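You operate a simulated robot arm through the tools that you are given. There is no shell and no other tool.

Carry out the task below with a simulated robot arm. There is one attempt and no reset: what you move stays moved.

## Task
Stop the tape, switch the sound off and put the dust cover on.
Fine: main fader down, then speakers off, then mixer off; no thump.

It is judged by the outcome, as a careful person would: the job done as asked, and still so three seconds after it is handed in. It fails if anything else is knocked over, pushed out of place, dropped, spilled or broken. Lids that push on must go on centred and level and be pressed home; caps that screw on are set level and turned clockwise until they are tight.

## Robot
A 7-joint arm with a two-finger parallel gripper, fixed in place. Base frame: the origin is on the floor under the middle of its stand, x ahead of it, y to its left, z up; the work surface is at about z = 0.73. Units: m, degrees, N and s.
It reaches about 1.479 m from its shoulder. Its first joint turns from -166.0 to 166.0 degrees. Payload 4.4 kg.
The tool frame sits at the grasp point between the pads (the TCP): z along the fingers, y along the line on which they close. The tips reach 0.023 m beyond it. Largest opening 0.094 m; finger width 0.038, thickness 0.01; the body of the gripper, 0.054 by 0.096 m, starts 0.039 m behind the TCP.
Orientation is that of the tool frame in the base frame, as a unit quaternion [w, x, y, z]. With the fingers straight down and closing along the base's y, the tool's x points along the base's -x, its y along +y and its z along -z.

## Interface
- The arm moves only by the tool servo_tool. Its argument "rows" is a list of rows, each a list of 7 numbers: the opening, from 0 (shut) to 1 (fully open), then the shift along the tool's x, y, z in units of 250 mm (1.0 is 250 mm), then the turn, a rotation vector about the tool's x, y, z in units of 120 degrees (1.0 is 120 degrees). In form: [[jaw, tx, ty, tz, wx, wy, wz], ...]. A call has 1 to 20 rows; each row is the pose to reach, as a shift and turn from the pose commanded when the call began, along the tool's axes at that moment. A call with a number of a shift or a turn outside -1 to 1 is refused whole. Rows are played at 5 a second. More than 0.05 m and 8.6 degrees between two rows, or a gripper value outside its range, and nothing of the call is played. Where a pose cannot be reached the arm comes as near as it can. A force on the tool above 40 N (or 10 N above the force at the start of the call, whichever is more), or a blocked arm, ends the call early, and 0.2 s more pass. The fingers move at their own pace (about 0.072 m/s each) and stop on an object; they squeeze with about 34 N. The grip force told is the motor's: it shows also when the fingers shut on nothing. Time passes only in rows, and 0.2 s behind the last, so rows that repeat a pose let the fingers close. The reply holds the time, the measured pose of the TCP, the force on the tool along the base axes, the opening and the grip force, in the units named above and with some noise, with the torque about the TCP (base axes, N m) and any sound that the robot's microphone picked up.
- Cameras (640 x 400 px; columns grow to the right, rows downward): "scene" is fixed at [0.4006, 0.6494, 1.5099]; the picture's right is [-0.59, -0.81, 0.00], its down [-0.68, 0.50, -0.53] and it looks along [0.43, -0.31, -0.85] (base axes); focal length 214 px, centre (320, 200). "wrist" rides on the gripper at [0.086, 0.016, -0.074] in the tool frame; the picture's right is [-0.18, 0.98, 0.00], its down [-0.58, -0.11, -0.81] and it looks along [-0.79, -0.15, 0.59] (tool axes); focal length 243 px, centre (320, 200). There is no depth. A picture from a camera that has moved, and an enlarged one, comes with that camera's place and axes in the base frame and with its lens.
- grab_frame(camera): a new picture of that camera. No time passes.
- zoom(camera, box): a new picture of the part [left, top, right, bottom] of that camera's present view, enlarged. No time passes.
- finish_job(): hands the job in; it is judged then, once.

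Nothing tells you positions but the pictures and the camera data. Unless the task says otherwise, let go and move clear before handing in.

The tools are called after ">>>" as a command line: name --pt "numbers of a row" for each row, then --argument value for the rest, lists and objects as JSON in quotes. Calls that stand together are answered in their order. servo_tool: Moves the arm, as the interface text tells. Its arguments: {"type":"object","properties":{"rows":{"type":"array","items":{"type":"array","items":{"type":"number"}}}},"required":["rows"]} The other tools are called the same way: grab_frame (camera) takes a picture; zoom (camera, box) takes an enlarged picture of a part of a camera's view; finish_job () hands the job in.

At the start:

```text
clock: 0.0
eef_pos: [0.6332, 0.2639, 1.0851]
tool_rot: [0.0, 0.0, 1.0, 0.0]
ft_force: [0.3, 0.6, 1.2]
ft_torque: [-0.05, 0.01, 0.03]
finger_gap: 0.094
finger_force: 0.2
```

scene: 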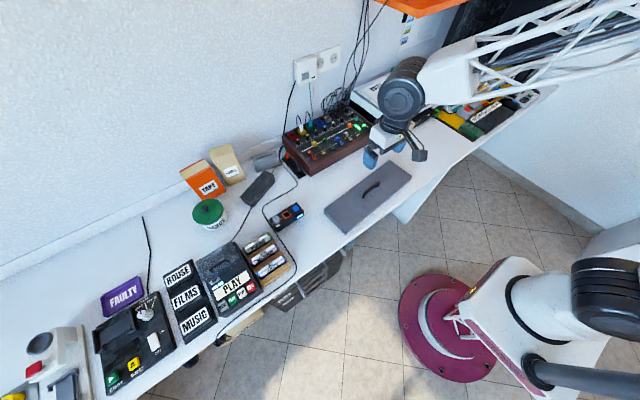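
wrist: 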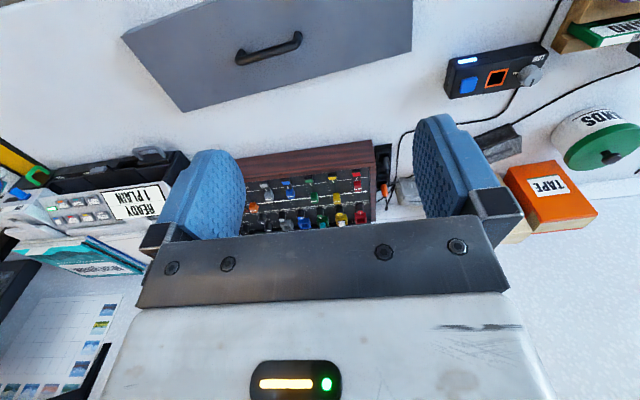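

I see a desk with a tape deck, a mixer with red/wood sides, a small speaker controller box and a grey dust cover with a handle. I'll take enlarged pictures first to identify everything.

>>> zoom --camera "scene" --box '[270, 90, 390, 180]'

>>> zoom --camera "scene" --box '[80, 220, 300, 380]'

>>> zoom --camera "scene" --box '[240, 150, 420, 260]'

>>> zoom --camera "wrist" --box '[220, 130, 420, 250]'

>>> zoom --camera "wrist" --box '[420, 20, 580, 120]'

>>> zoom --camera "scene" --box '[180, 220, 300, 320]'

```text
4.44 times, centred on (330, 135) of scene
camera zoom: at [0.4006, 0.6494, 1.5099], right [-0.59, -0.81, 0.0], down [-0.68, 0.5, -0.53], along [0.43, -0.31, -0.85], focal length 953 px, centre (276, 489)
```

zoom: 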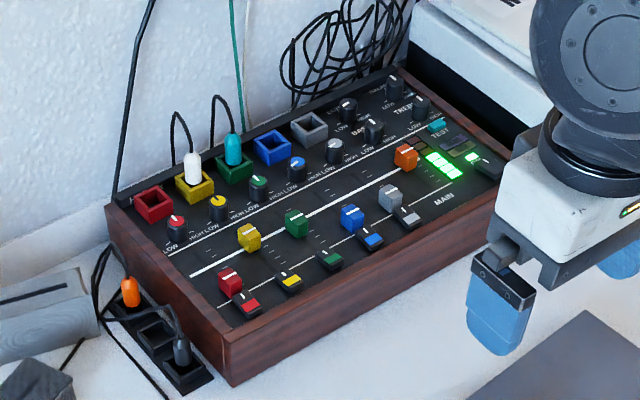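

```text
2.50 times, centred on (190, 300) of scene
camera zoom: at [0.4006, 0.6494, 1.5099], right [-0.59, -0.81, 0.0], down [-0.68, 0.5, -0.53], along [0.43, -0.31, -0.85], focal length 536 px, centre (645, -50)
```

zoom: 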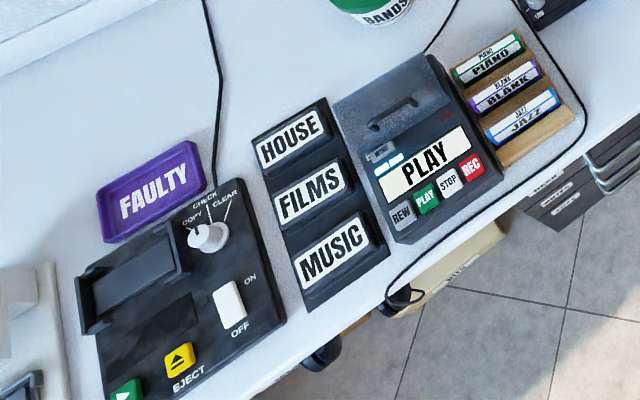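

```text
3.56 times, centred on (330, 205) of scene
camera zoom: at [0.4006, 0.6494, 1.5099], right [-0.59, -0.81, 0.0], down [-0.68, 0.5, -0.53], along [0.43, -0.31, -0.85], focal length 763 px, centre (284, 182)
```

zoom: 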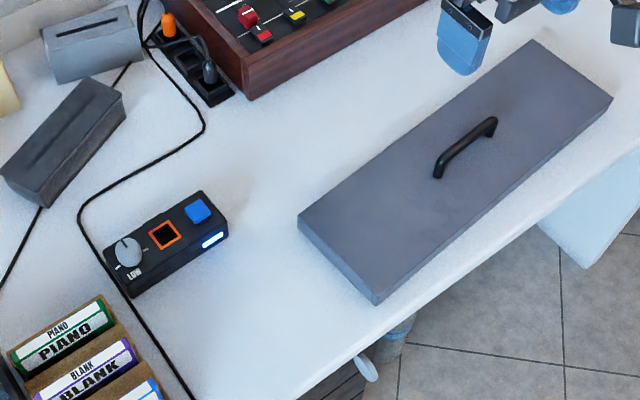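

```text
3.20 times, centred on (320, 190) of wrist
camera zoom: at [0.5473, 0.2817, 1.1618], right [0.18, 0.98, 0.0], down [0.58, -0.11, 0.81], along [0.79, -0.15, -0.59], focal length 776 px, centre (320, 232)
```

zoom: 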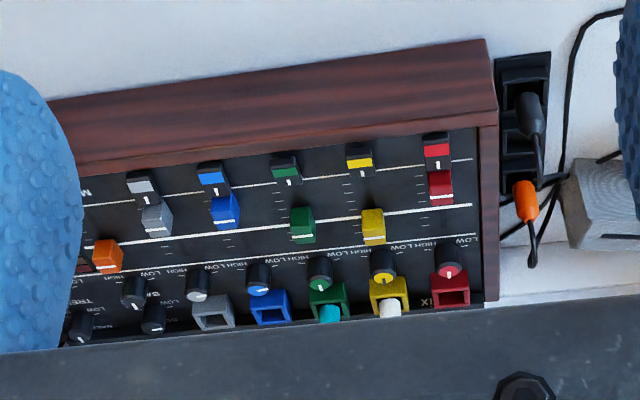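

```text
4.00 times, centred on (500, 70) of wrist
camera zoom: at [0.5473, 0.2817, 1.1618], right [0.18, 0.98, 0.0], down [0.58, -0.11, 0.81], along [0.79, -0.15, -0.59], focal length 970 px, centre (-400, 720)
```

zoom: 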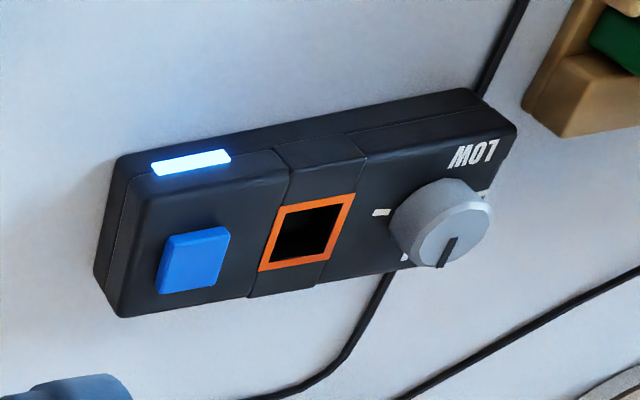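

```text
4.00 times, centred on (240, 270) of scene
camera zoom: at [0.4006, 0.6494, 1.5099], right [-0.59, -0.81, 0.0], down [-0.68, 0.5, -0.53], along [0.43, -0.31, -0.85], focal length 858 px, centre (640, -80)
```

zoom: 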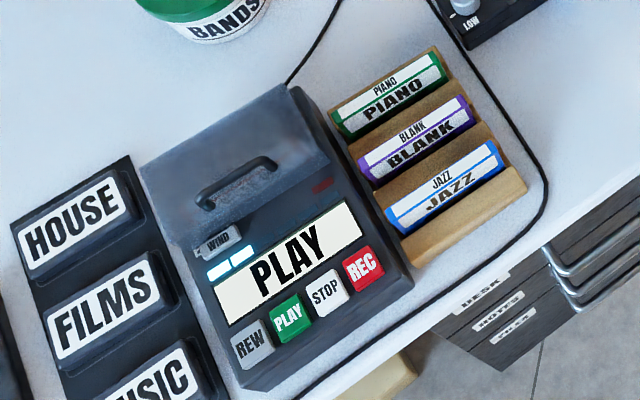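

I can place the mixer (wood-fronted, its left-front corner about x 0.92, y 0.33), the speaker box and the grey cover, about 0.42 by 0.13 m. I'll raise and tilt the wrist to look down on the mixer.

>>> servo_tool --pt "1 -0.098 -0.096 -0.043 0 0.042 0" --pt "1 -0.196 -0.192 -0.087 0 0.083 0" --pt "1 -0.294 -0.288 -0.13 0 0.125 0" --pt "1 -0.392 -0.384 -0.173 0 0.167 0" --pt "1 -0.49 -0.48 -0.217 0 0.208 0" --pt "1 -0.588 -0.576 -0.26 0 0.25 0" --pt "1 -0.588 -0.576 -0.26 0 0.25 0"

>>> grab_frame --camera "wrist"

>>> grab_frame --camera "scene"

```text
clock: 1.6
eef_pos: [0.7819, 0.122, 1.1526]
tool_rot: [-0.259, 0.0, 0.966, 0.0]
ft_force: [-1.0, -0.3, -0.5]
ft_torque: [-0.01, 0.0, -0.01]
finger_gap: 0.0937
finger_force: 0.1
```

```text
taken
camera wrist: at [0.7432, 0.1385, 1.2606], right [0.16, 0.98, -0.09], down [0.91, -0.11, 0.41], along [0.39, -0.15, -0.91], focal length 243 px, centre (320, 200)
```

wrist: 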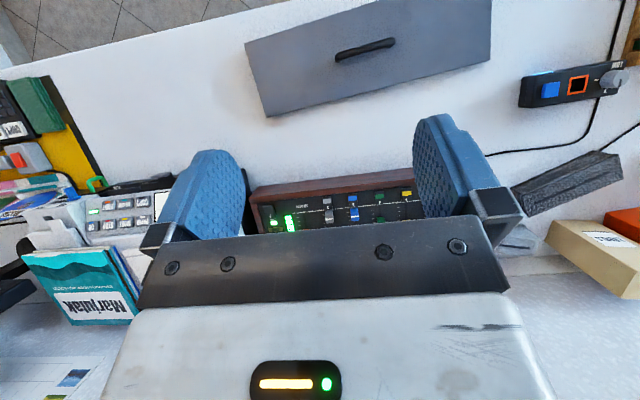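

```text
taken
```

scene: 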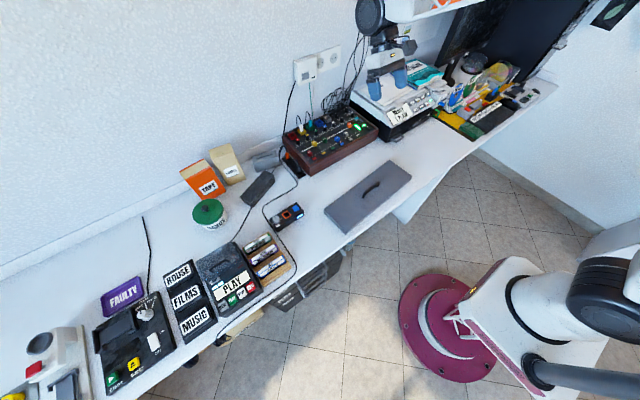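

The mixer is now clear of the arm in the scene view. I'll zoom in on it from both cameras.

>>> zoom --camera "scene" --box '[275, 95, 385, 180]'

>>> zoom --camera "scene" --box '[320, 100, 384, 140]'

>>> zoom --camera "scene" --box '[340, 50, 460, 130]'

>>> zoom --camera "scene" --box '[264, 140, 314, 180]'

>>> zoom --camera "wrist" --box '[500, 40, 640, 130]'

>>> zoom --camera "wrist" --box '[240, 0, 500, 130]'

```text
4.71 times, centred on (330, 138) of scene
camera zoom: at [0.4006, 0.6494, 1.5099], right [-0.59, -0.81, 0.0], down [-0.68, 0.5, -0.53], along [0.43, -0.31, -0.85], focal length 1009 px, centre (273, 494)
```

zoom: 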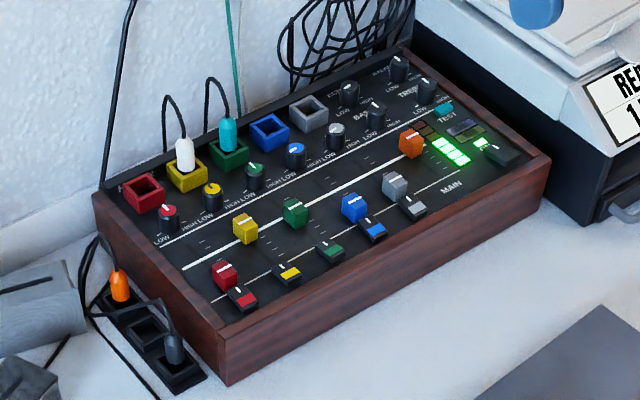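

```text
10.00 times, centred on (352, 120) of scene
camera zoom: at [0.4006, 0.6494, 1.5099], right [-0.59, -0.81, 0.0], down [-0.68, 0.5, -0.53], along [0.43, -0.31, -0.85], focal length 2145 px, centre (0, 1000)
```

zoom: 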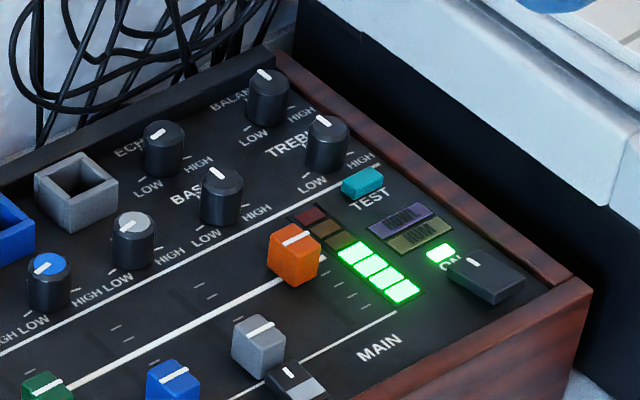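

```text
5.00 times, centred on (400, 90) of scene
camera zoom: at [0.4006, 0.6494, 1.5099], right [-0.59, -0.81, 0.0], down [-0.68, 0.5, -0.53], along [0.43, -0.31, -0.85], focal length 1072 px, centre (-80, 750)
```

zoom: 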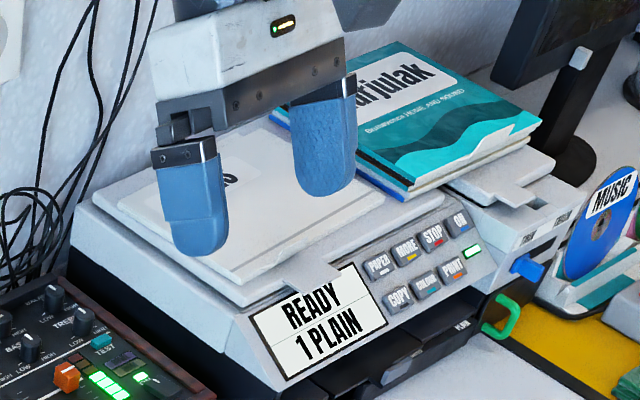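

```text
10.00 times, centred on (289, 160) of scene
camera zoom: at [0.4006, 0.6494, 1.5099], right [-0.59, -0.81, 0.0], down [-0.68, 0.5, -0.53], along [0.43, -0.31, -0.85], focal length 2145 px, centre (630, 600)
```

zoom: 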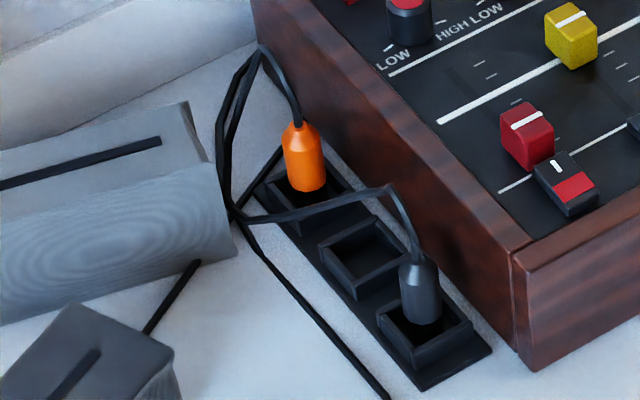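

```text
4.44 times, centred on (570, 85) of wrist
camera zoom: at [0.7432, 0.1385, 1.2606], right [0.16, 0.98, -0.09], down [0.91, -0.11, 0.41], along [0.39, -0.15, -0.91], focal length 1078 px, centre (-791, 711)
```

zoom: 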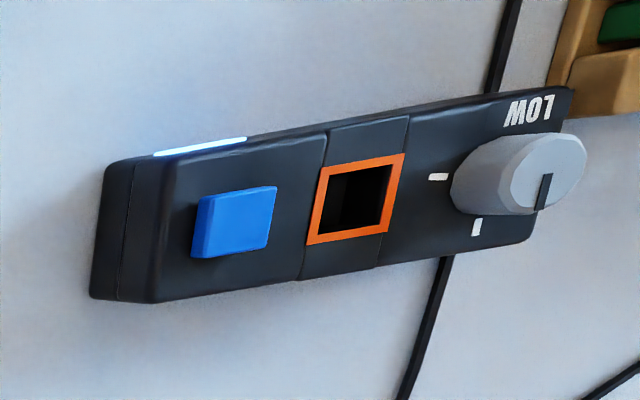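

```text
2.46 times, centred on (370, 65) of wrist
camera zoom: at [0.7432, 0.1385, 1.2606], right [0.16, 0.98, -0.09], down [0.91, -0.11, 0.41], along [0.39, -0.15, -0.91], focal length 597 px, centre (197, 532)
```

zoom: 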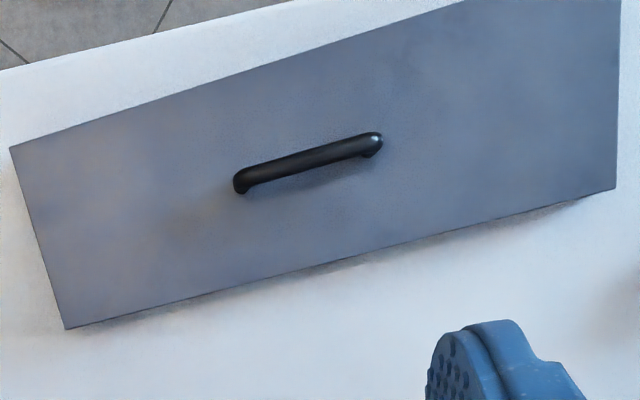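

The mixer has an orange main fader (set high), an ON rocker at its right end, and a strip of sockets at its left. Next I need to find what switches the speakers, so I'll look around more.

>>> zoom --camera "scene" --box '[170, 130, 310, 240]'

>>> zoom --camera "scene" --box '[0, 280, 180, 400]'

>>> zoom --camera "scene" --box '[280, 30, 420, 130]'

>>> zoom --camera "scene" --box '[420, 0, 580, 140]'

>>> zoom --camera "scene" --box '[250, 190, 320, 240]'

>>> zoom --camera "scene" --box '[190, 240, 300, 340]'

```text
3.64 times, centred on (240, 185) of scene
camera zoom: at [0.4006, 0.6494, 1.5099], right [-0.59, -0.81, 0.0], down [-0.68, 0.5, -0.53], along [0.43, -0.31, -0.85], focal length 780 px, centre (611, 254)
```

zoom: 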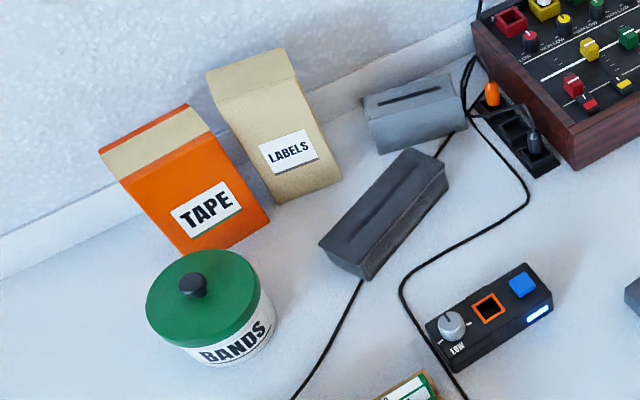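

```text
3.33 times, centred on (90, 340) of scene
camera zoom: at [0.4006, 0.6494, 1.5099], right [-0.59, -0.81, 0.0], down [-0.68, 0.5, -0.53], along [0.43, -0.31, -0.85], focal length 715 px, centre (1087, -267)
```

zoom: 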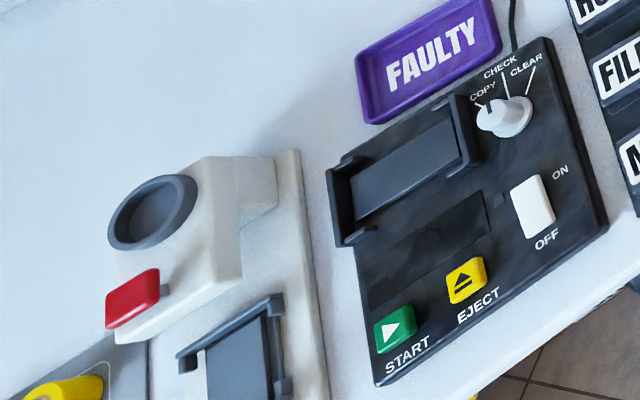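

```text
4.00 times, centred on (350, 80) of scene
camera zoom: at [0.4006, 0.6494, 1.5099], right [-0.59, -0.81, 0.0], down [-0.68, 0.5, -0.53], along [0.43, -0.31, -0.85], focal length 858 px, centre (200, 680)
```

zoom: 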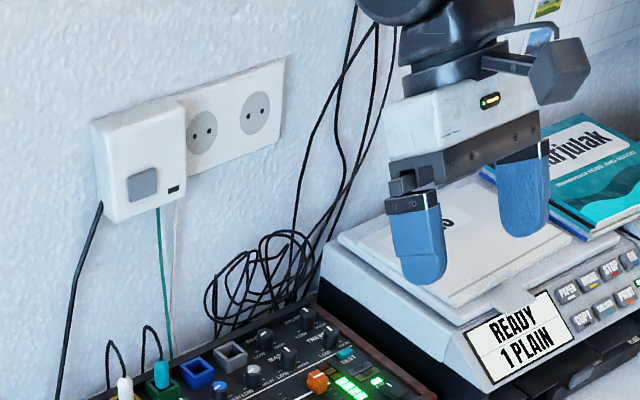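

```text
2.86 times, centred on (500, 70) of scene
camera zoom: at [0.4006, 0.6494, 1.5099], right [-0.59, -0.81, 0.0], down [-0.68, 0.5, -0.53], along [0.43, -0.31, -0.85], focal length 613 px, centre (-194, 571)
```

zoom: 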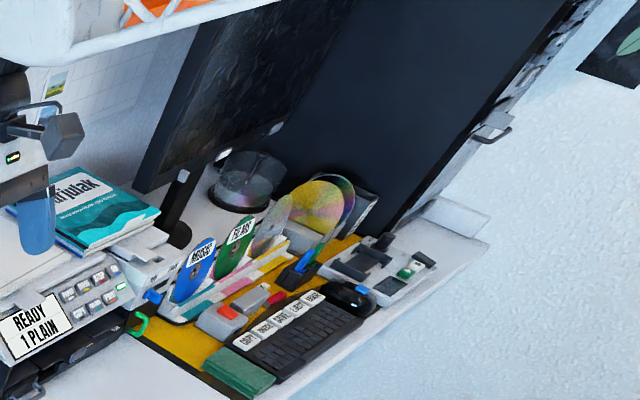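

```text
8.00 times, centred on (285, 215) of scene
camera zoom: at [0.4006, 0.6494, 1.5099], right [-0.59, -0.81, 0.0], down [-0.68, 0.5, -0.53], along [0.43, -0.31, -0.85], focal length 1716 px, centre (600, 80)
```

zoom: 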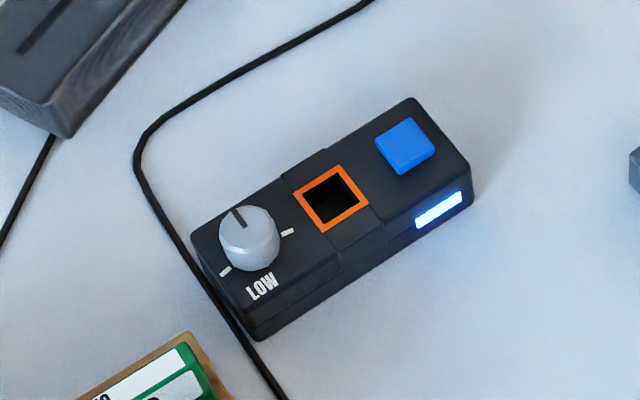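

```text
4.00 times, centred on (245, 290) of scene
camera zoom: at [0.4006, 0.6494, 1.5099], right [-0.59, -0.81, 0.0], down [-0.68, 0.5, -0.53], along [0.43, -0.31, -0.85], focal length 858 px, centre (620, -160)
```

zoom: 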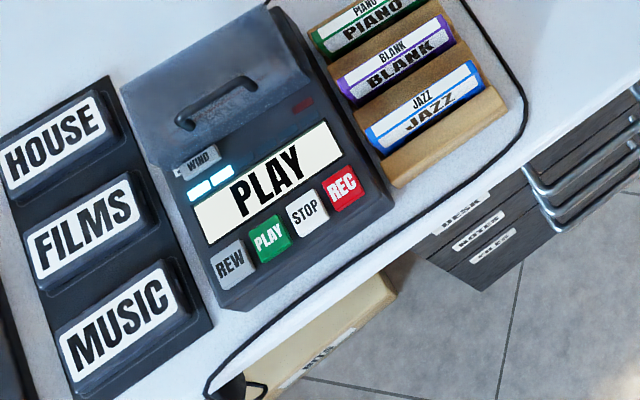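

The small black box with the lit blue lamp and the wall box with a grey button are both candidates for the speaker switch. I'll fly over to the black box to read it up close.

>>> servo_tool --pt "1 -0.046 0.133 0.0 0 0 0" --pt "1 -0.093 0.267 0.05 0 0 0" --pt "1 -0.14 0.4 0.1 0 0 0" --pt "1 -0.187 0.533 0.18 0 0 0" --pt "1 -0.233 0.667 0.25 0 0 0" --pt "1 -0.28 0.8 0.32 0 0 0"

>>> servo_tool --pt "1 -0.046 0.133 0.05 0 0 0" --pt "1 -0.093 0.267 0.1 0 0 0" --pt "1 -0.14 0.4 0.15 0 0 0" --pt "1 -0.187 0.533 0.2 0 0 0" --pt "1 -0.233 0.667 0.25 0 0 0" --pt "1 -0.28 0.8 0.32 0 0 0" --pt "1 -0.28 0.8 0.32 0 0 0"

>>> grab_frame --camera "wrist"

```text
clock: 3.0
eef_pos: [0.804, 0.321, 1.0464]
tool_rot: [-0.258, 0.0, 0.966, 0.0]
ft_force: [-0.2, 0.4, -0.4]
ft_torque: [-0.01, -0.02, 0.0]
finger_gap: 0.0938
finger_force: 0.2
```

```text
clock: 4.6
eef_pos: [0.8226, 0.5202, 0.944]
tool_rot: [-0.259, -0.001, 0.966, 0.0]
ft_force: [-0.1, 1.2, -0.1]
ft_torque: [0.02, 0.02, -0.02]
finger_gap: 0.094
finger_force: 0.1
```

```text
taken
camera wrist: at [0.7854, 0.5381, 1.0527], right [0.16, 0.98, -0.09], down [0.91, -0.11, 0.41], along [0.39, -0.15, -0.91], focal length 243 px, centre (320, 200)
```

wrist: 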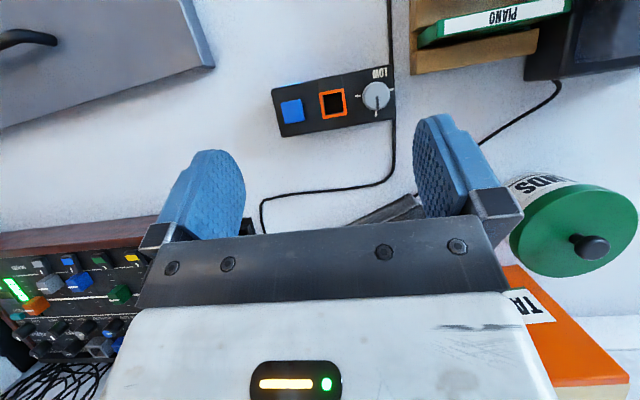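

>>> zoom --camera "wrist" --box '[260, 55, 410, 145]'

>>> zoom --camera "wrist" --box '[0, 210, 160, 380]'

>>> zoom --camera "wrist" --box '[400, 0, 640, 130]'

>>> grab_frame --camera "scene"

```text
4.27 times, centred on (335, 100) of wrist
camera zoom: at [0.7854, 0.5381, 1.0527], right [0.16, 0.98, -0.09], down [0.91, -0.11, 0.41], along [0.39, -0.15, -0.91], focal length 1035 px, centre (256, 627)
```

zoom: 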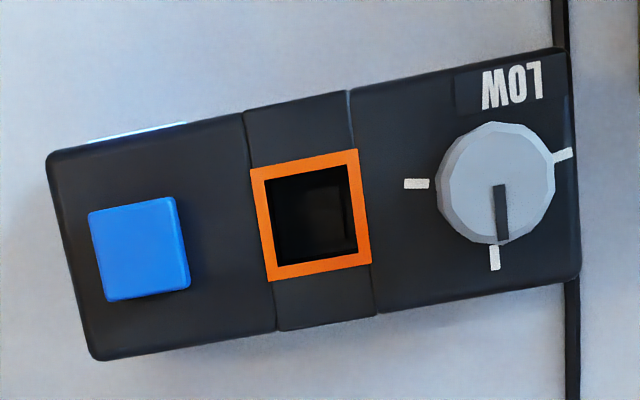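

```text
2.35 times, centred on (80, 295) of wrist
camera zoom: at [0.7854, 0.5381, 1.0527], right [0.16, 0.98, -0.09], down [0.91, -0.11, 0.41], along [0.39, -0.15, -0.91], focal length 571 px, centre (885, -24)
```

zoom: 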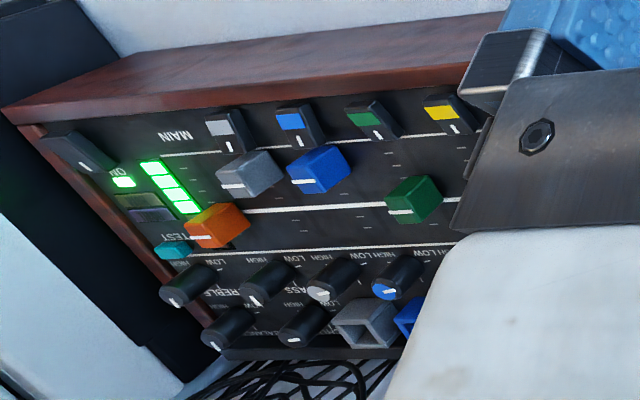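

```text
2.67 times, centred on (520, 65) of wrist
camera zoom: at [0.7854, 0.5381, 1.0527], right [0.16, 0.98, -0.09], down [0.91, -0.11, 0.41], along [0.39, -0.15, -0.91], focal length 647 px, centre (-213, 560)
```

zoom: 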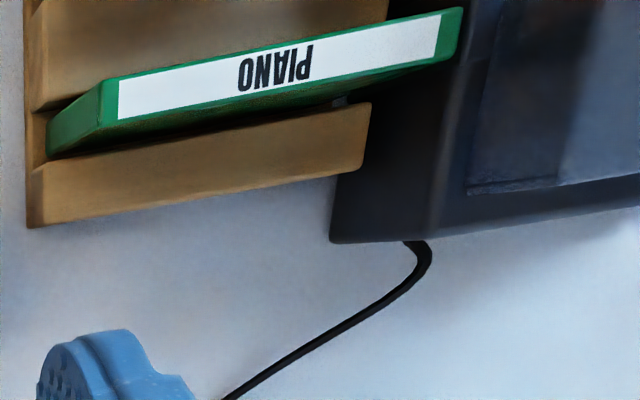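

```text
taken
```

scene: 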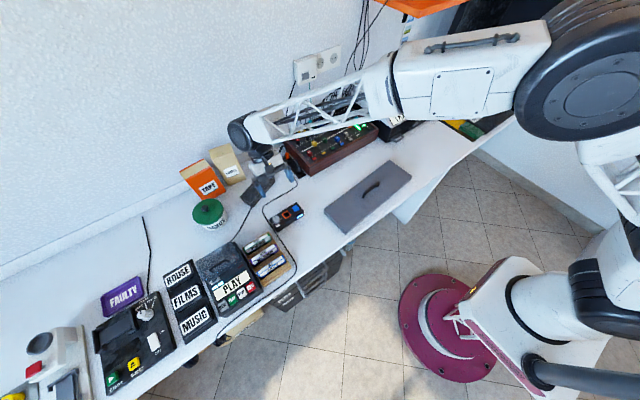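

The black box shows a "LOW" readout, a three-position knob and an orange socket, and it isn't clearly the speakers. I'll back off and tilt the camera up to look at the wall box and the shelf for the speakers.

>>> servo_tool --pt "1 0.057 -0.1 -0.059 0 -0.0625 0" --pt "1 0.115 -0.2 -0.119 0 -0.125 0" --pt "1 0.172 -0.3 -0.178 0 -0.1875 0" --pt "1 0.229 -0.4 -0.237 0 -0.25 0" --pt "1 0.287 -0.5 -0.297 0 -0.3125 0" --pt "1 0.344 -0.6 -0.356 0 -0.375 0" --pt "1 0.401 -0.7 -0.415 0 -0.4375 0" --pt "1 0.458 -0.8 -0.474 0 -0.5 0" --pt "1 0.516 -0.9 -0.534 0 -0.5625 0" --pt "1 0.573 -1.0 -0.593 0 -0.625 0" --pt "1 0.573 -1.0 -0.593 0 -0.625 0"

>>> grab_frame --camera "wrist"

>>> grab_frame --camera "scene"

```text
clock: 7.0
eef_pos: [0.773, 0.2706, 1.1413]
tool_rot: [0.384, -0.001, 0.923, 0.001]
ft_force: [-0.3, -0.1, 0.1]
ft_torque: [-0.02, -0.03, 0.0]
finger_gap: 0.094
finger_force: 0.1
```

```text
taken
camera wrist: at [0.6593, 0.2886, 1.1341], right [0.13, 0.98, 0.13], down [-0.16, -0.11, 0.98], along [0.98, -0.15, 0.14], focal length 243 px, centre (320, 200)
```

wrist: 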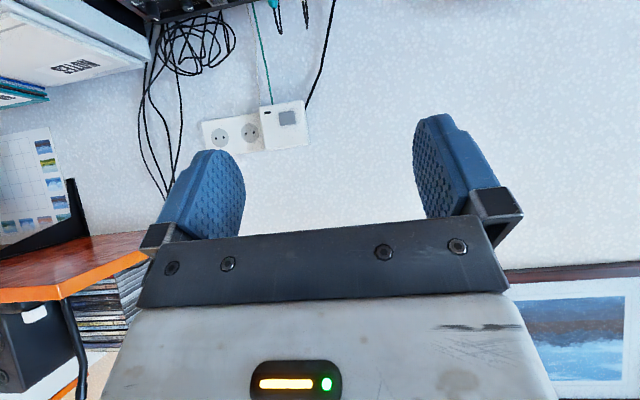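

```text
taken
```

scene: 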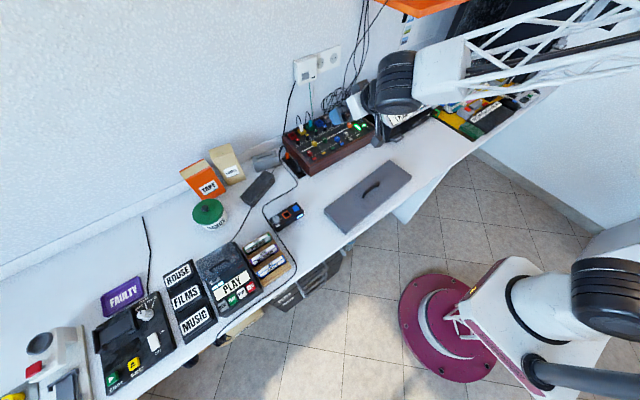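

>>> zoom --camera "wrist" --box '[190, 80, 320, 165]'

>>> zoom --camera "wrist" --box '[0, 200, 170, 400]'

>>> zoom --camera "wrist" --box '[120, 0, 340, 130]'

```text
4.71 times, centred on (255, 122) of wrist
camera zoom: at [0.6593, 0.2886, 1.1341], right [0.13, 0.98, 0.13], down [-0.16, -0.11, 0.98], along [0.98, -0.15, 0.14], focal length 1142 px, centre (626, 565)
```

zoom: 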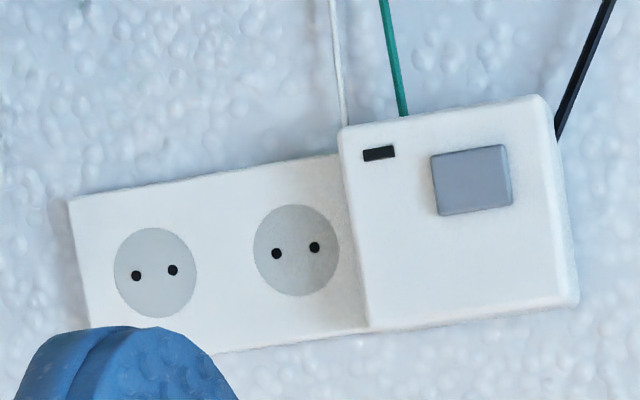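

```text
2.00 times, centred on (85, 300) of wrist
camera zoom: at [0.6593, 0.2886, 1.1341], right [0.13, 0.98, 0.13], down [-0.16, -0.11, 0.98], along [0.98, -0.15, 0.14], focal length 485 px, centre (790, 0)
```

zoom: 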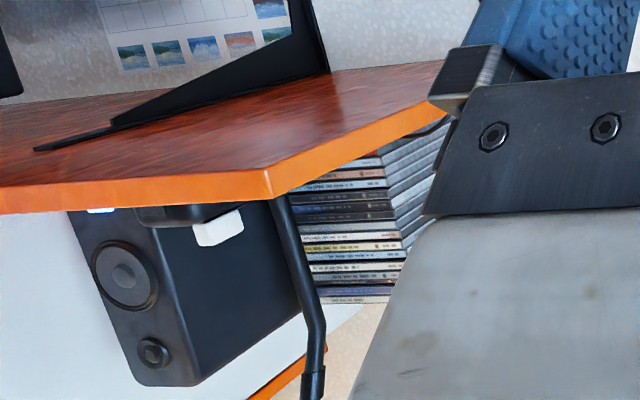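

```text
2.91 times, centred on (230, 65) of wrist
camera zoom: at [0.6593, 0.2886, 1.1341], right [0.13, 0.98, 0.13], down [-0.16, -0.11, 0.98], along [0.98, -0.15, 0.14], focal length 706 px, centre (582, 593)
```

zoom: 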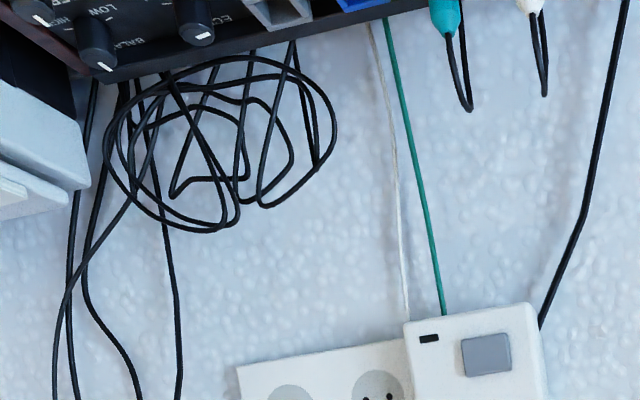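

A black speaker with a lit lamp stands on the orange shelf at the right. I'll move for a closer look at it.

>>> servo_tool --pt "1 0.018 -0.125 -0.088 0.018 -0.026 0.018" --pt "1 0.035 -0.25 -0.177 0.037 -0.052 0.037" --pt "1 0.053 -0.375 -0.265 0.055 -0.078 0.055" --pt "1 0.07 -0.5 -0.354 0.073 -0.104 0.073" --pt "1 0.088 -0.625 -0.442 0.092 -0.13 0.092" --pt "1 0.105 -0.75 -0.53 0.11 -0.156 0.11" --pt "1 0.123 -0.875 -0.619 0.129 -0.182 0.129" --pt "1 0.14 -1.0 -0.707 0.147 -0.208 0.147" --pt "1 0.14 -1.0 -0.707 0.147 -0.208 0.147"

>>> grab_frame --camera "wrist"

>>> grab_frame --camera "scene"

```text
clock: 9.0
eef_pos: [0.6223, 0.0194, 1.2423]
tool_rot: [0.563, 0.199, 0.798, -0.082]
ft_force: [-0.7, -0.5, -0.1]
ft_torque: [-0.04, 0.0, 0.0]
finger_gap: 0.094
finger_force: 0.1
```

```text
taken
camera wrist: at [0.5392, 0.081, 1.1908], right [0.46, 0.85, 0.26], down [-0.58, 0.06, 0.82], along [0.68, -0.52, 0.52], focal length 243 px, centre (320, 200)
```

wrist: 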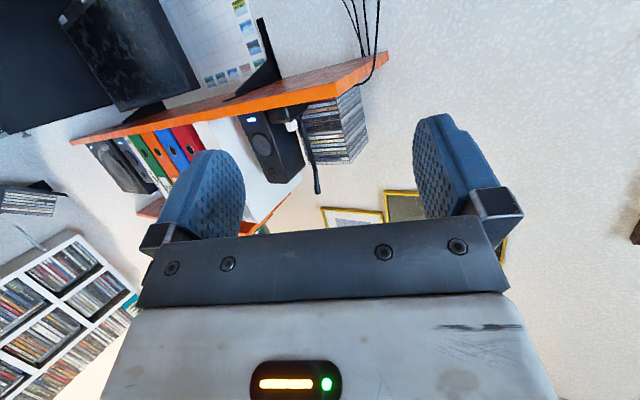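

```text
taken
```

scene: 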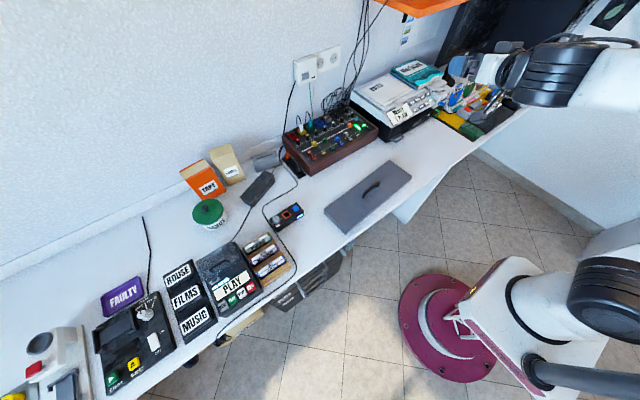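

>>> zoom --camera "wrist" --box '[220, 90, 380, 200]'

>>> zoom --camera "wrist" --box '[60, 40, 400, 240]'

>>> zoom --camera "scene" --box '[270, 0, 450, 180]'

>>> zoom --camera "scene" --box '[420, 0, 570, 140]'

```text
3.64 times, centred on (300, 145) of wrist
camera zoom: at [0.5392, 0.081, 1.1908], right [0.46, 0.85, 0.26], down [-0.58, 0.06, 0.82], along [0.68, -0.52, 0.52], focal length 882 px, centre (393, 400)
```

zoom: 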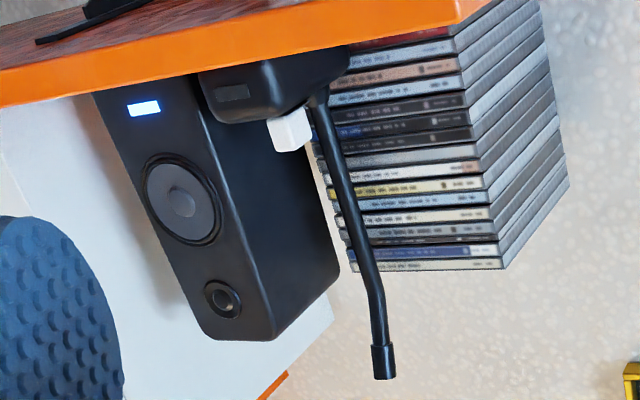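

```text
1.88 times, centred on (230, 140) of wrist
camera zoom: at [0.5392, 0.081, 1.1908], right [0.46, 0.85, 0.26], down [-0.58, 0.06, 0.82], along [0.68, -0.52, 0.52], focal length 457 px, centre (489, 313)
```

zoom: 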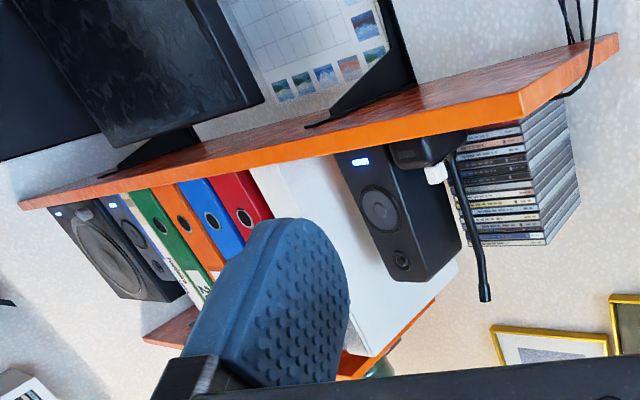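

```text
2.22 times, centred on (360, 90) of scene
camera zoom: at [0.4006, 0.6494, 1.5099], right [-0.59, -0.81, 0.0], down [-0.68, 0.5, -0.53], along [0.43, -0.31, -0.85], focal length 477 px, centre (231, 444)
```

zoom: 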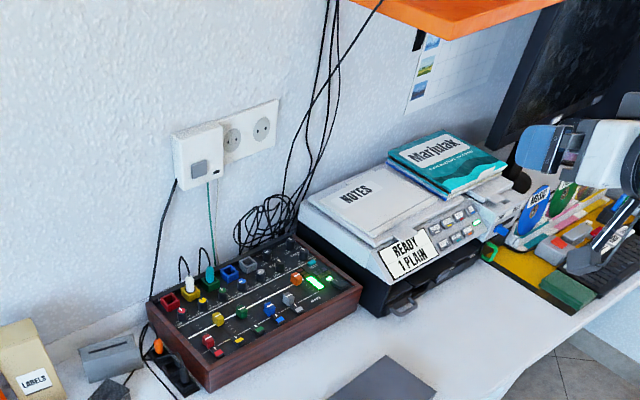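

```text
2.86 times, centred on (495, 70) of scene
camera zoom: at [0.4006, 0.6494, 1.5099], right [-0.59, -0.81, 0.0], down [-0.68, 0.5, -0.53], along [0.43, -0.31, -0.85], focal length 613 px, centre (-180, 571)
```

zoom: 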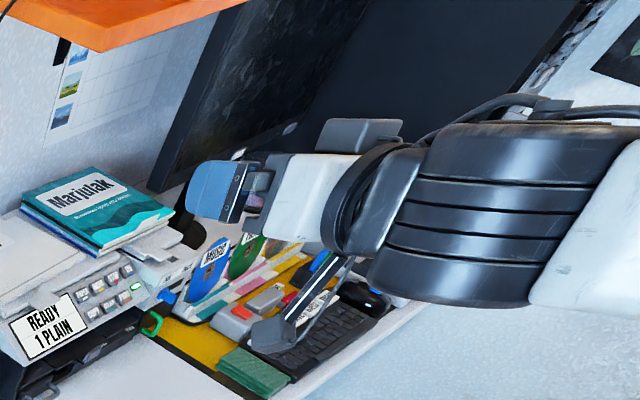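

Two speakers with blue-white lamps stand on the shelf. The black box's lamp and blue button match them, so I take that box as the speaker control and will check by watching the speaker lamps. First comes the tape, so I'm moving to look at the player's keys.

>>> servo_tool --pt "1 0.062 0.149 -0.05 -0.0245 0.035 -0.0245" --pt "1 0.125 0.297 -0.1 -0.049 0.069 -0.049" --pt "1 0.187 0.446 -0.15 -0.0735 0.104 -0.0735" --pt "1 0.249 0.595 -0.2 -0.098 0.139 -0.098" --pt "1 0.312 0.743 -0.249 -0.1225 0.173 -0.1225" --pt "1 0.374 0.892 -0.299 -0.147 0.208 -0.147" --pt "1 0.374 0.892 -0.299 -0.147 0.208 -0.147"

>>> servo_tool --pt "1 0 0.1 0 0 0.0625 0" --pt "1 0 0.2 0 0 0.125 0" --pt "1 0 0.3 0 0 0.1875 0" --pt "1 0 0.4 0 0 0.25 0" --pt "1 0 0.5 0 0 0.3125 0" --pt "1 0 0.6 0 0 0.375 0" --pt "1 0 0.7 0 0 0.4375 0" --pt "1 0 0.8 0 0 0.5 0" --pt "1 0 0.9 0 0 0.5625 0" --pt "1 0 1.0 0 0 0.625 0" --pt "1 0 1.0 0 0 0.625 0"

```text
clock: 10.6
eef_pos: [0.6206, 0.2706, 1.2007]
tool_rot: [0.383, 0.0, 0.924, -0.001]
ft_force: [0.3, 0.0, -0.4]
ft_torque: [0.03, 0.0, -0.02]
finger_gap: 0.0941
finger_force: 0.0
```

```text
clock: 13.0
eef_pos: [0.6217, 0.5205, 1.2024]
tool_rot: [-0.26, 0.0, 0.966, -0.001]
ft_force: [0.1, -0.2, 0.5]
ft_torque: [0.04, -0.01, -0.01]
finger_gap: 0.0939
finger_force: 0.1
```

>>> servo_tool --pt "1 -0.0625 0.125 0.108 0 0 0" --pt "1 -0.125 0.25 0.2165 0 0 0" --pt "1 -0.1875 0.375 0.325 0 0 0" --pt "1 -0.25 0.5 0.433 0 0 0" --pt "1 -0.3125 0.625 0.541 0 0 0" --pt "1 -0.375 0.75 0.65 0 0 0" --pt "1 -0.4375 0.875 0.758 0 0 0" --pt "1 -0.5 1.0 0.866 0 0 0" --pt "0.5 -0.5 1.0 0.866 0 0 0"

>>> grab_frame --camera "wrist"

>>> grab_frame --camera "scene"

```text
clock: 15.0
eef_pos: [0.6202, 0.7707, 0.9534]
tool_rot: [-0.26, 0.0, 0.966, 0.0]
ft_force: [0.5, -0.1, 0.6]
ft_torque: [0.01, -0.01, 0.0]
finger_gap: 0.0469
finger_force: 0.4
```

```text
taken
camera wrist: at [0.5818, 0.7888, 1.0622], right [0.16, 0.98, -0.09], down [0.91, -0.11, 0.41], along [0.39, -0.15, -0.91], focal length 243 px, centre (320, 200)
```

wrist: 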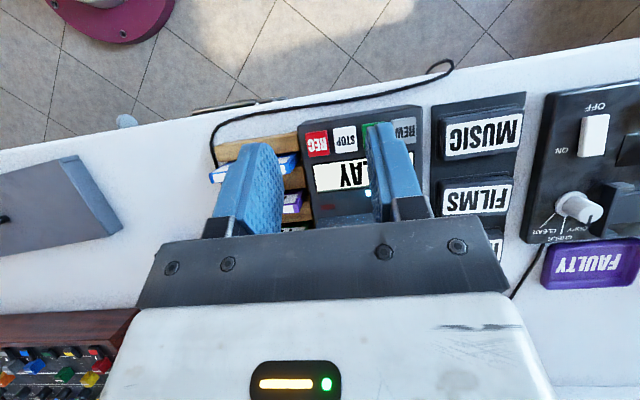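

```text
taken
```

scene: 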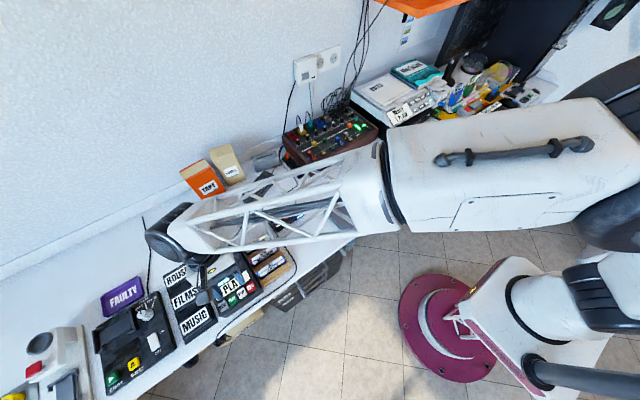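

>>> zoom --camera "wrist" --box '[290, 95, 440, 215]'

>>> zoom --camera "scene" --box '[190, 240, 280, 320]'

```text
3.33 times, centred on (365, 155) of wrist
camera zoom: at [0.5818, 0.7888, 1.0622], right [0.16, 0.98, -0.09], down [0.91, -0.11, 0.41], along [0.39, -0.15, -0.91], focal length 809 px, centre (170, 350)
```

zoom: 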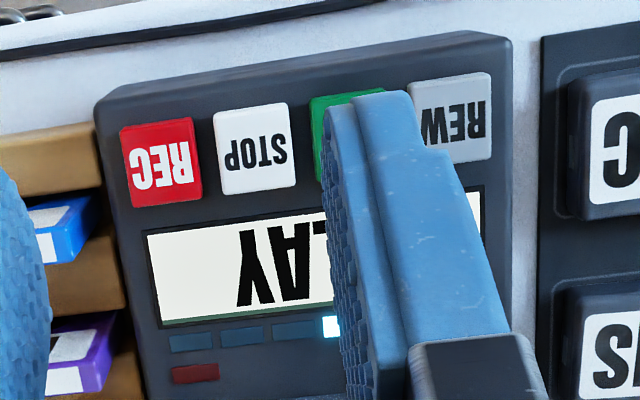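

```text
5.00 times, centred on (235, 280) of scene
camera zoom: at [0.4006, 0.6494, 1.5099], right [-0.59, -0.81, 0.0], down [-0.68, 0.5, -0.53], along [0.43, -0.31, -0.85], focal length 1072 px, centre (745, -200)
```

zoom: 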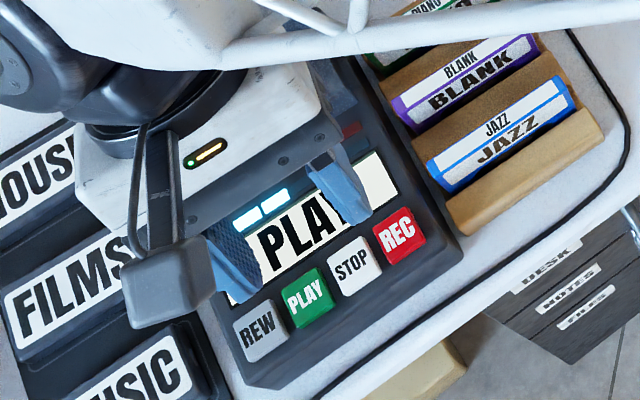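

The STOP key sits around (0.629, 0.783) with its top near z 0.80, and its footprint suits the shut fingertips. I'll shut the fingers, turn vertical and hover over it.

>>> servo_tool --pt "0 -0.023 0.012 0.02 0 -0.0625 0" --pt "0 -0.045 0.025 0.043 0 -0.125 0" --pt "0 -0.068 0.037 0.065 0 -0.1875 0" --pt "0 -0.091 0.049 0.086 0 -0.25 0" --pt "0 -0.091 0.049 0.086 0 -0.25 0"

>>> grab_frame --camera "wrist"

>>> zoom --camera "scene" --box '[190, 240, 280, 320]'

```text
clock: 16.2
eef_pos: [0.6308, 0.7817, 0.9215]
tool_rot: [0.002, 0.0, 1.0, 0.0]
ft_force: [0.1, -0.4, 0.2]
ft_torque: [0.01, 0.01, -0.03]
finger_gap: 0.0001
finger_force: 34.3
```

```text
taken
camera wrist: at [0.544, 0.7997, 0.9978], right [0.18, 0.98, 0.0], down [0.58, -0.11, 0.81], along [0.79, -0.15, -0.59], focal length 243 px, centre (320, 200)
```

wrist: 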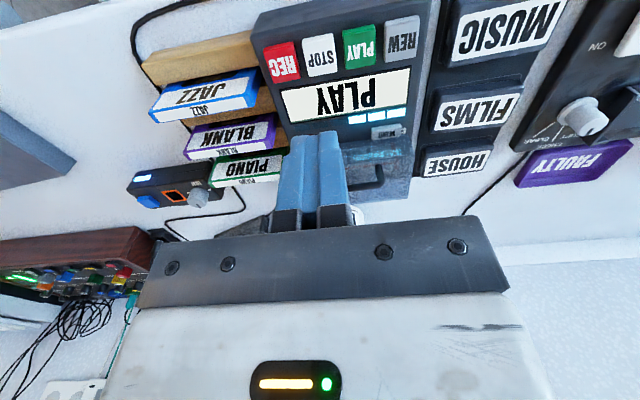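

```text
5.00 times, centred on (235, 280) of scene
camera zoom: at [0.4006, 0.6494, 1.5099], right [-0.59, -0.81, 0.0], down [-0.68, 0.5, -0.53], along [0.43, -0.31, -0.85], focal length 1072 px, centre (745, -200)
```

zoom: 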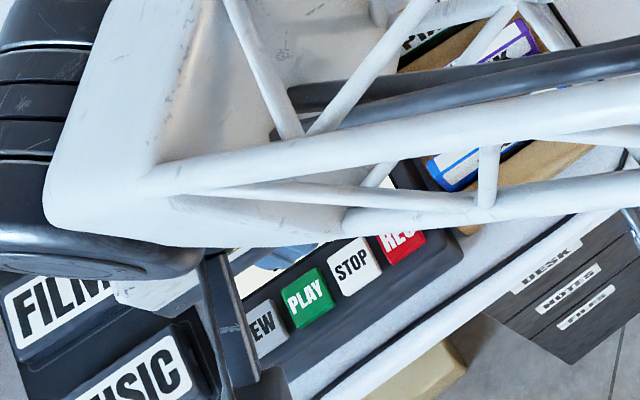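

>>> zoom --camera "wrist" --box '[240, 0, 440, 140]'

```text
2.86 times, centred on (340, 70) of wrist
camera zoom: at [0.544, 0.7997, 0.9978], right [0.18, 0.98, 0.0], down [0.58, -0.11, 0.81], along [0.79, -0.15, -0.59], focal length 693 px, centre (263, 571)
```

zoom: 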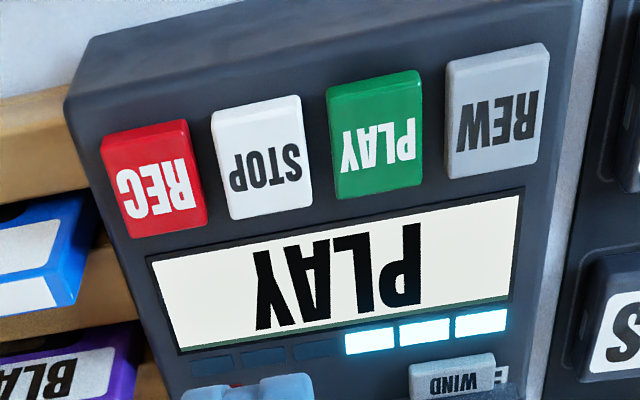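

>>> servo_tool --pt "0 0.032 0.01 0.1 0 0 0" --pt "0 0.032 0.01 0.2 0 0 0" --pt "0 0.032 0.01 0.3 0 0 0" --pt "0 0.032 0.01 0.3 0 0 0"

>>> grab_frame --camera "wrist"

>>> zoom --camera "wrist" --box '[240, 80, 400, 200]'

>>> zoom --camera "scene" --box '[190, 240, 280, 320]'

```text
clock: 17.2
eef_pos: [0.6248, 0.7839, 0.8463]
tool_rot: [0.001, 0.0, 1.0, 0.0]
ft_force: [-0.4, -0.4, 0.8]
ft_torque: [0.01, 0.01, -0.04]
finger_gap: 0.0
finger_force: 34.0
```

```text
taken
camera wrist: at [0.5373, 0.8015, 0.9226], right [0.18, 0.98, 0.0], down [0.58, -0.11, 0.81], along [0.79, -0.15, -0.59], focal length 243 px, centre (320, 200)
```

wrist: 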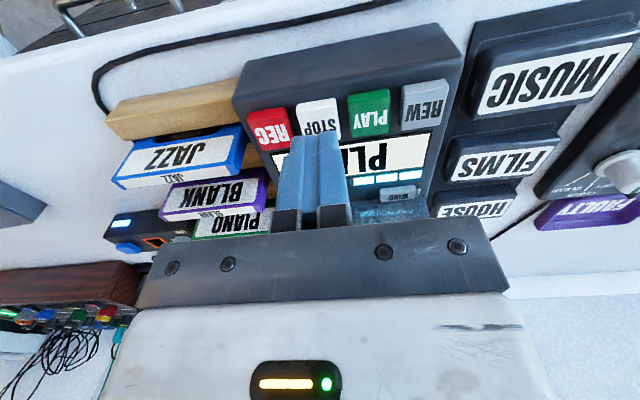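

```text
3.33 times, centred on (320, 140) of wrist
camera zoom: at [0.5373, 0.8015, 0.9226], right [0.18, 0.98, 0.0], down [0.58, -0.11, 0.81], along [0.79, -0.15, -0.59], focal length 809 px, centre (320, 400)
```

zoom: 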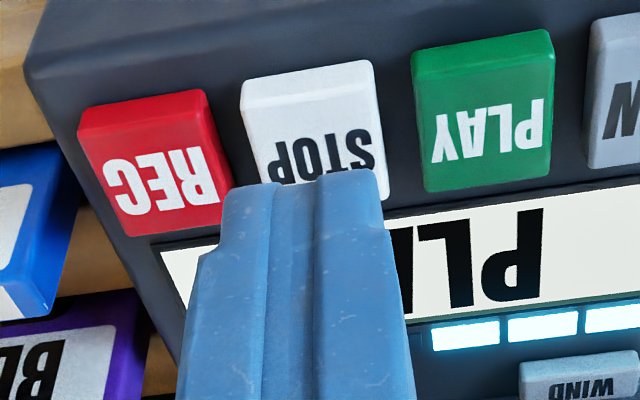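

```text
5.00 times, centred on (235, 280) of scene
camera zoom: at [0.4006, 0.6494, 1.5099], right [-0.59, -0.81, 0.0], down [-0.68, 0.5, -0.53], along [0.43, -0.31, -0.85], focal length 1072 px, centre (745, -200)
```

zoom: 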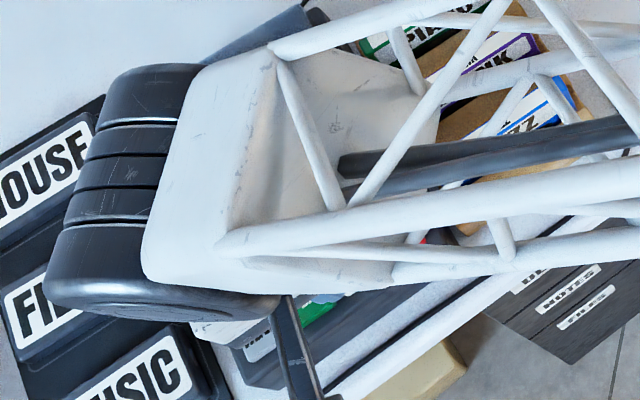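

>>> servo_tool --pt "0 0.012 0.002 0.04 0 0 0" --pt "0 0.012 0.002 0.07 0 0 0" --pt "0 0.012 0.002 0.09 0 0 0" --pt "0 0.012 0.002 0.1 0 0 0" --pt "0 0.012 0.002 0.104 0 0 0"

>>> zoom --camera "wrist" --box '[240, 80, 400, 200]'

```text
clock: 18.4
eef_pos: [0.6198, 0.7856, 0.8201]
tool_rot: [0.001, 0.0, 1.0, 0.0]
ft_force: [-0.3, -0.1, -0.4]
ft_torque: [0.01, 0.01, 0.0]
finger_gap: 0.0
finger_force: 34.5
```

```text
3.33 times, centred on (320, 140) of wrist
camera zoom: at [0.5334, 0.8028, 0.897], right [0.18, 0.98, 0.0], down [0.58, -0.11, 0.81], along [0.79, -0.15, -0.59], focal length 809 px, centre (320, 400)
```

zoom: 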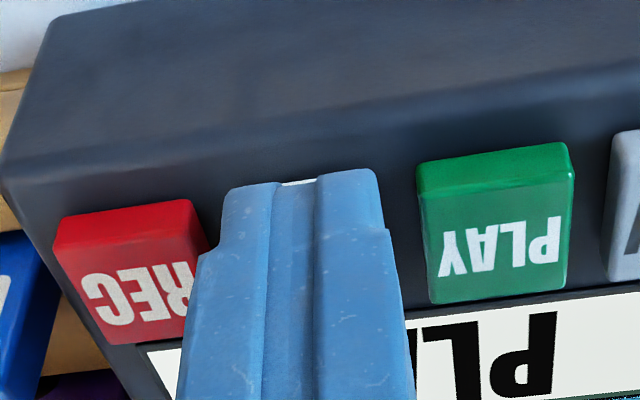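

The tips are over STOP with no contact yet. I'll go down in small steps and watch the force and the display.

>>> servo_tool --pt "0 -0.008 0 0.008 0 0 0" --pt "0 -0.008 0 0.016 0 0 0" --pt "0 -0.008 0 0.024 0 0 0"

>>> zoom --camera "wrist" --box '[240, 80, 440, 220]'

```text
clock: 19.2
eef_pos: [0.6226, 0.7856, 0.8161]
tool_rot: [0.0, 0.0, 1.0, 0.0]
ft_force: [-1.1, -0.4, 2.9]
ft_torque: [0.01, 0.03, 0.01]
finger_gap: 0.0002
finger_force: 33.9
heard: click
```

```text
2.86 times, centred on (340, 150) of wrist
camera zoom: at [0.5355, 0.8026, 0.8917], right [0.18, 0.98, 0.0], down [0.58, -0.11, 0.81], along [0.79, -0.15, -0.59], focal length 693 px, centre (263, 343)
```

zoom: 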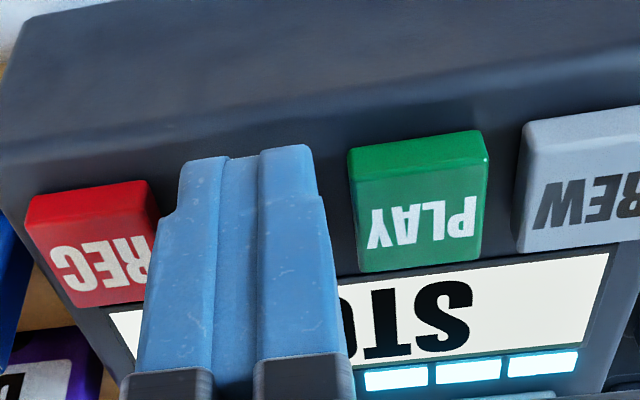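

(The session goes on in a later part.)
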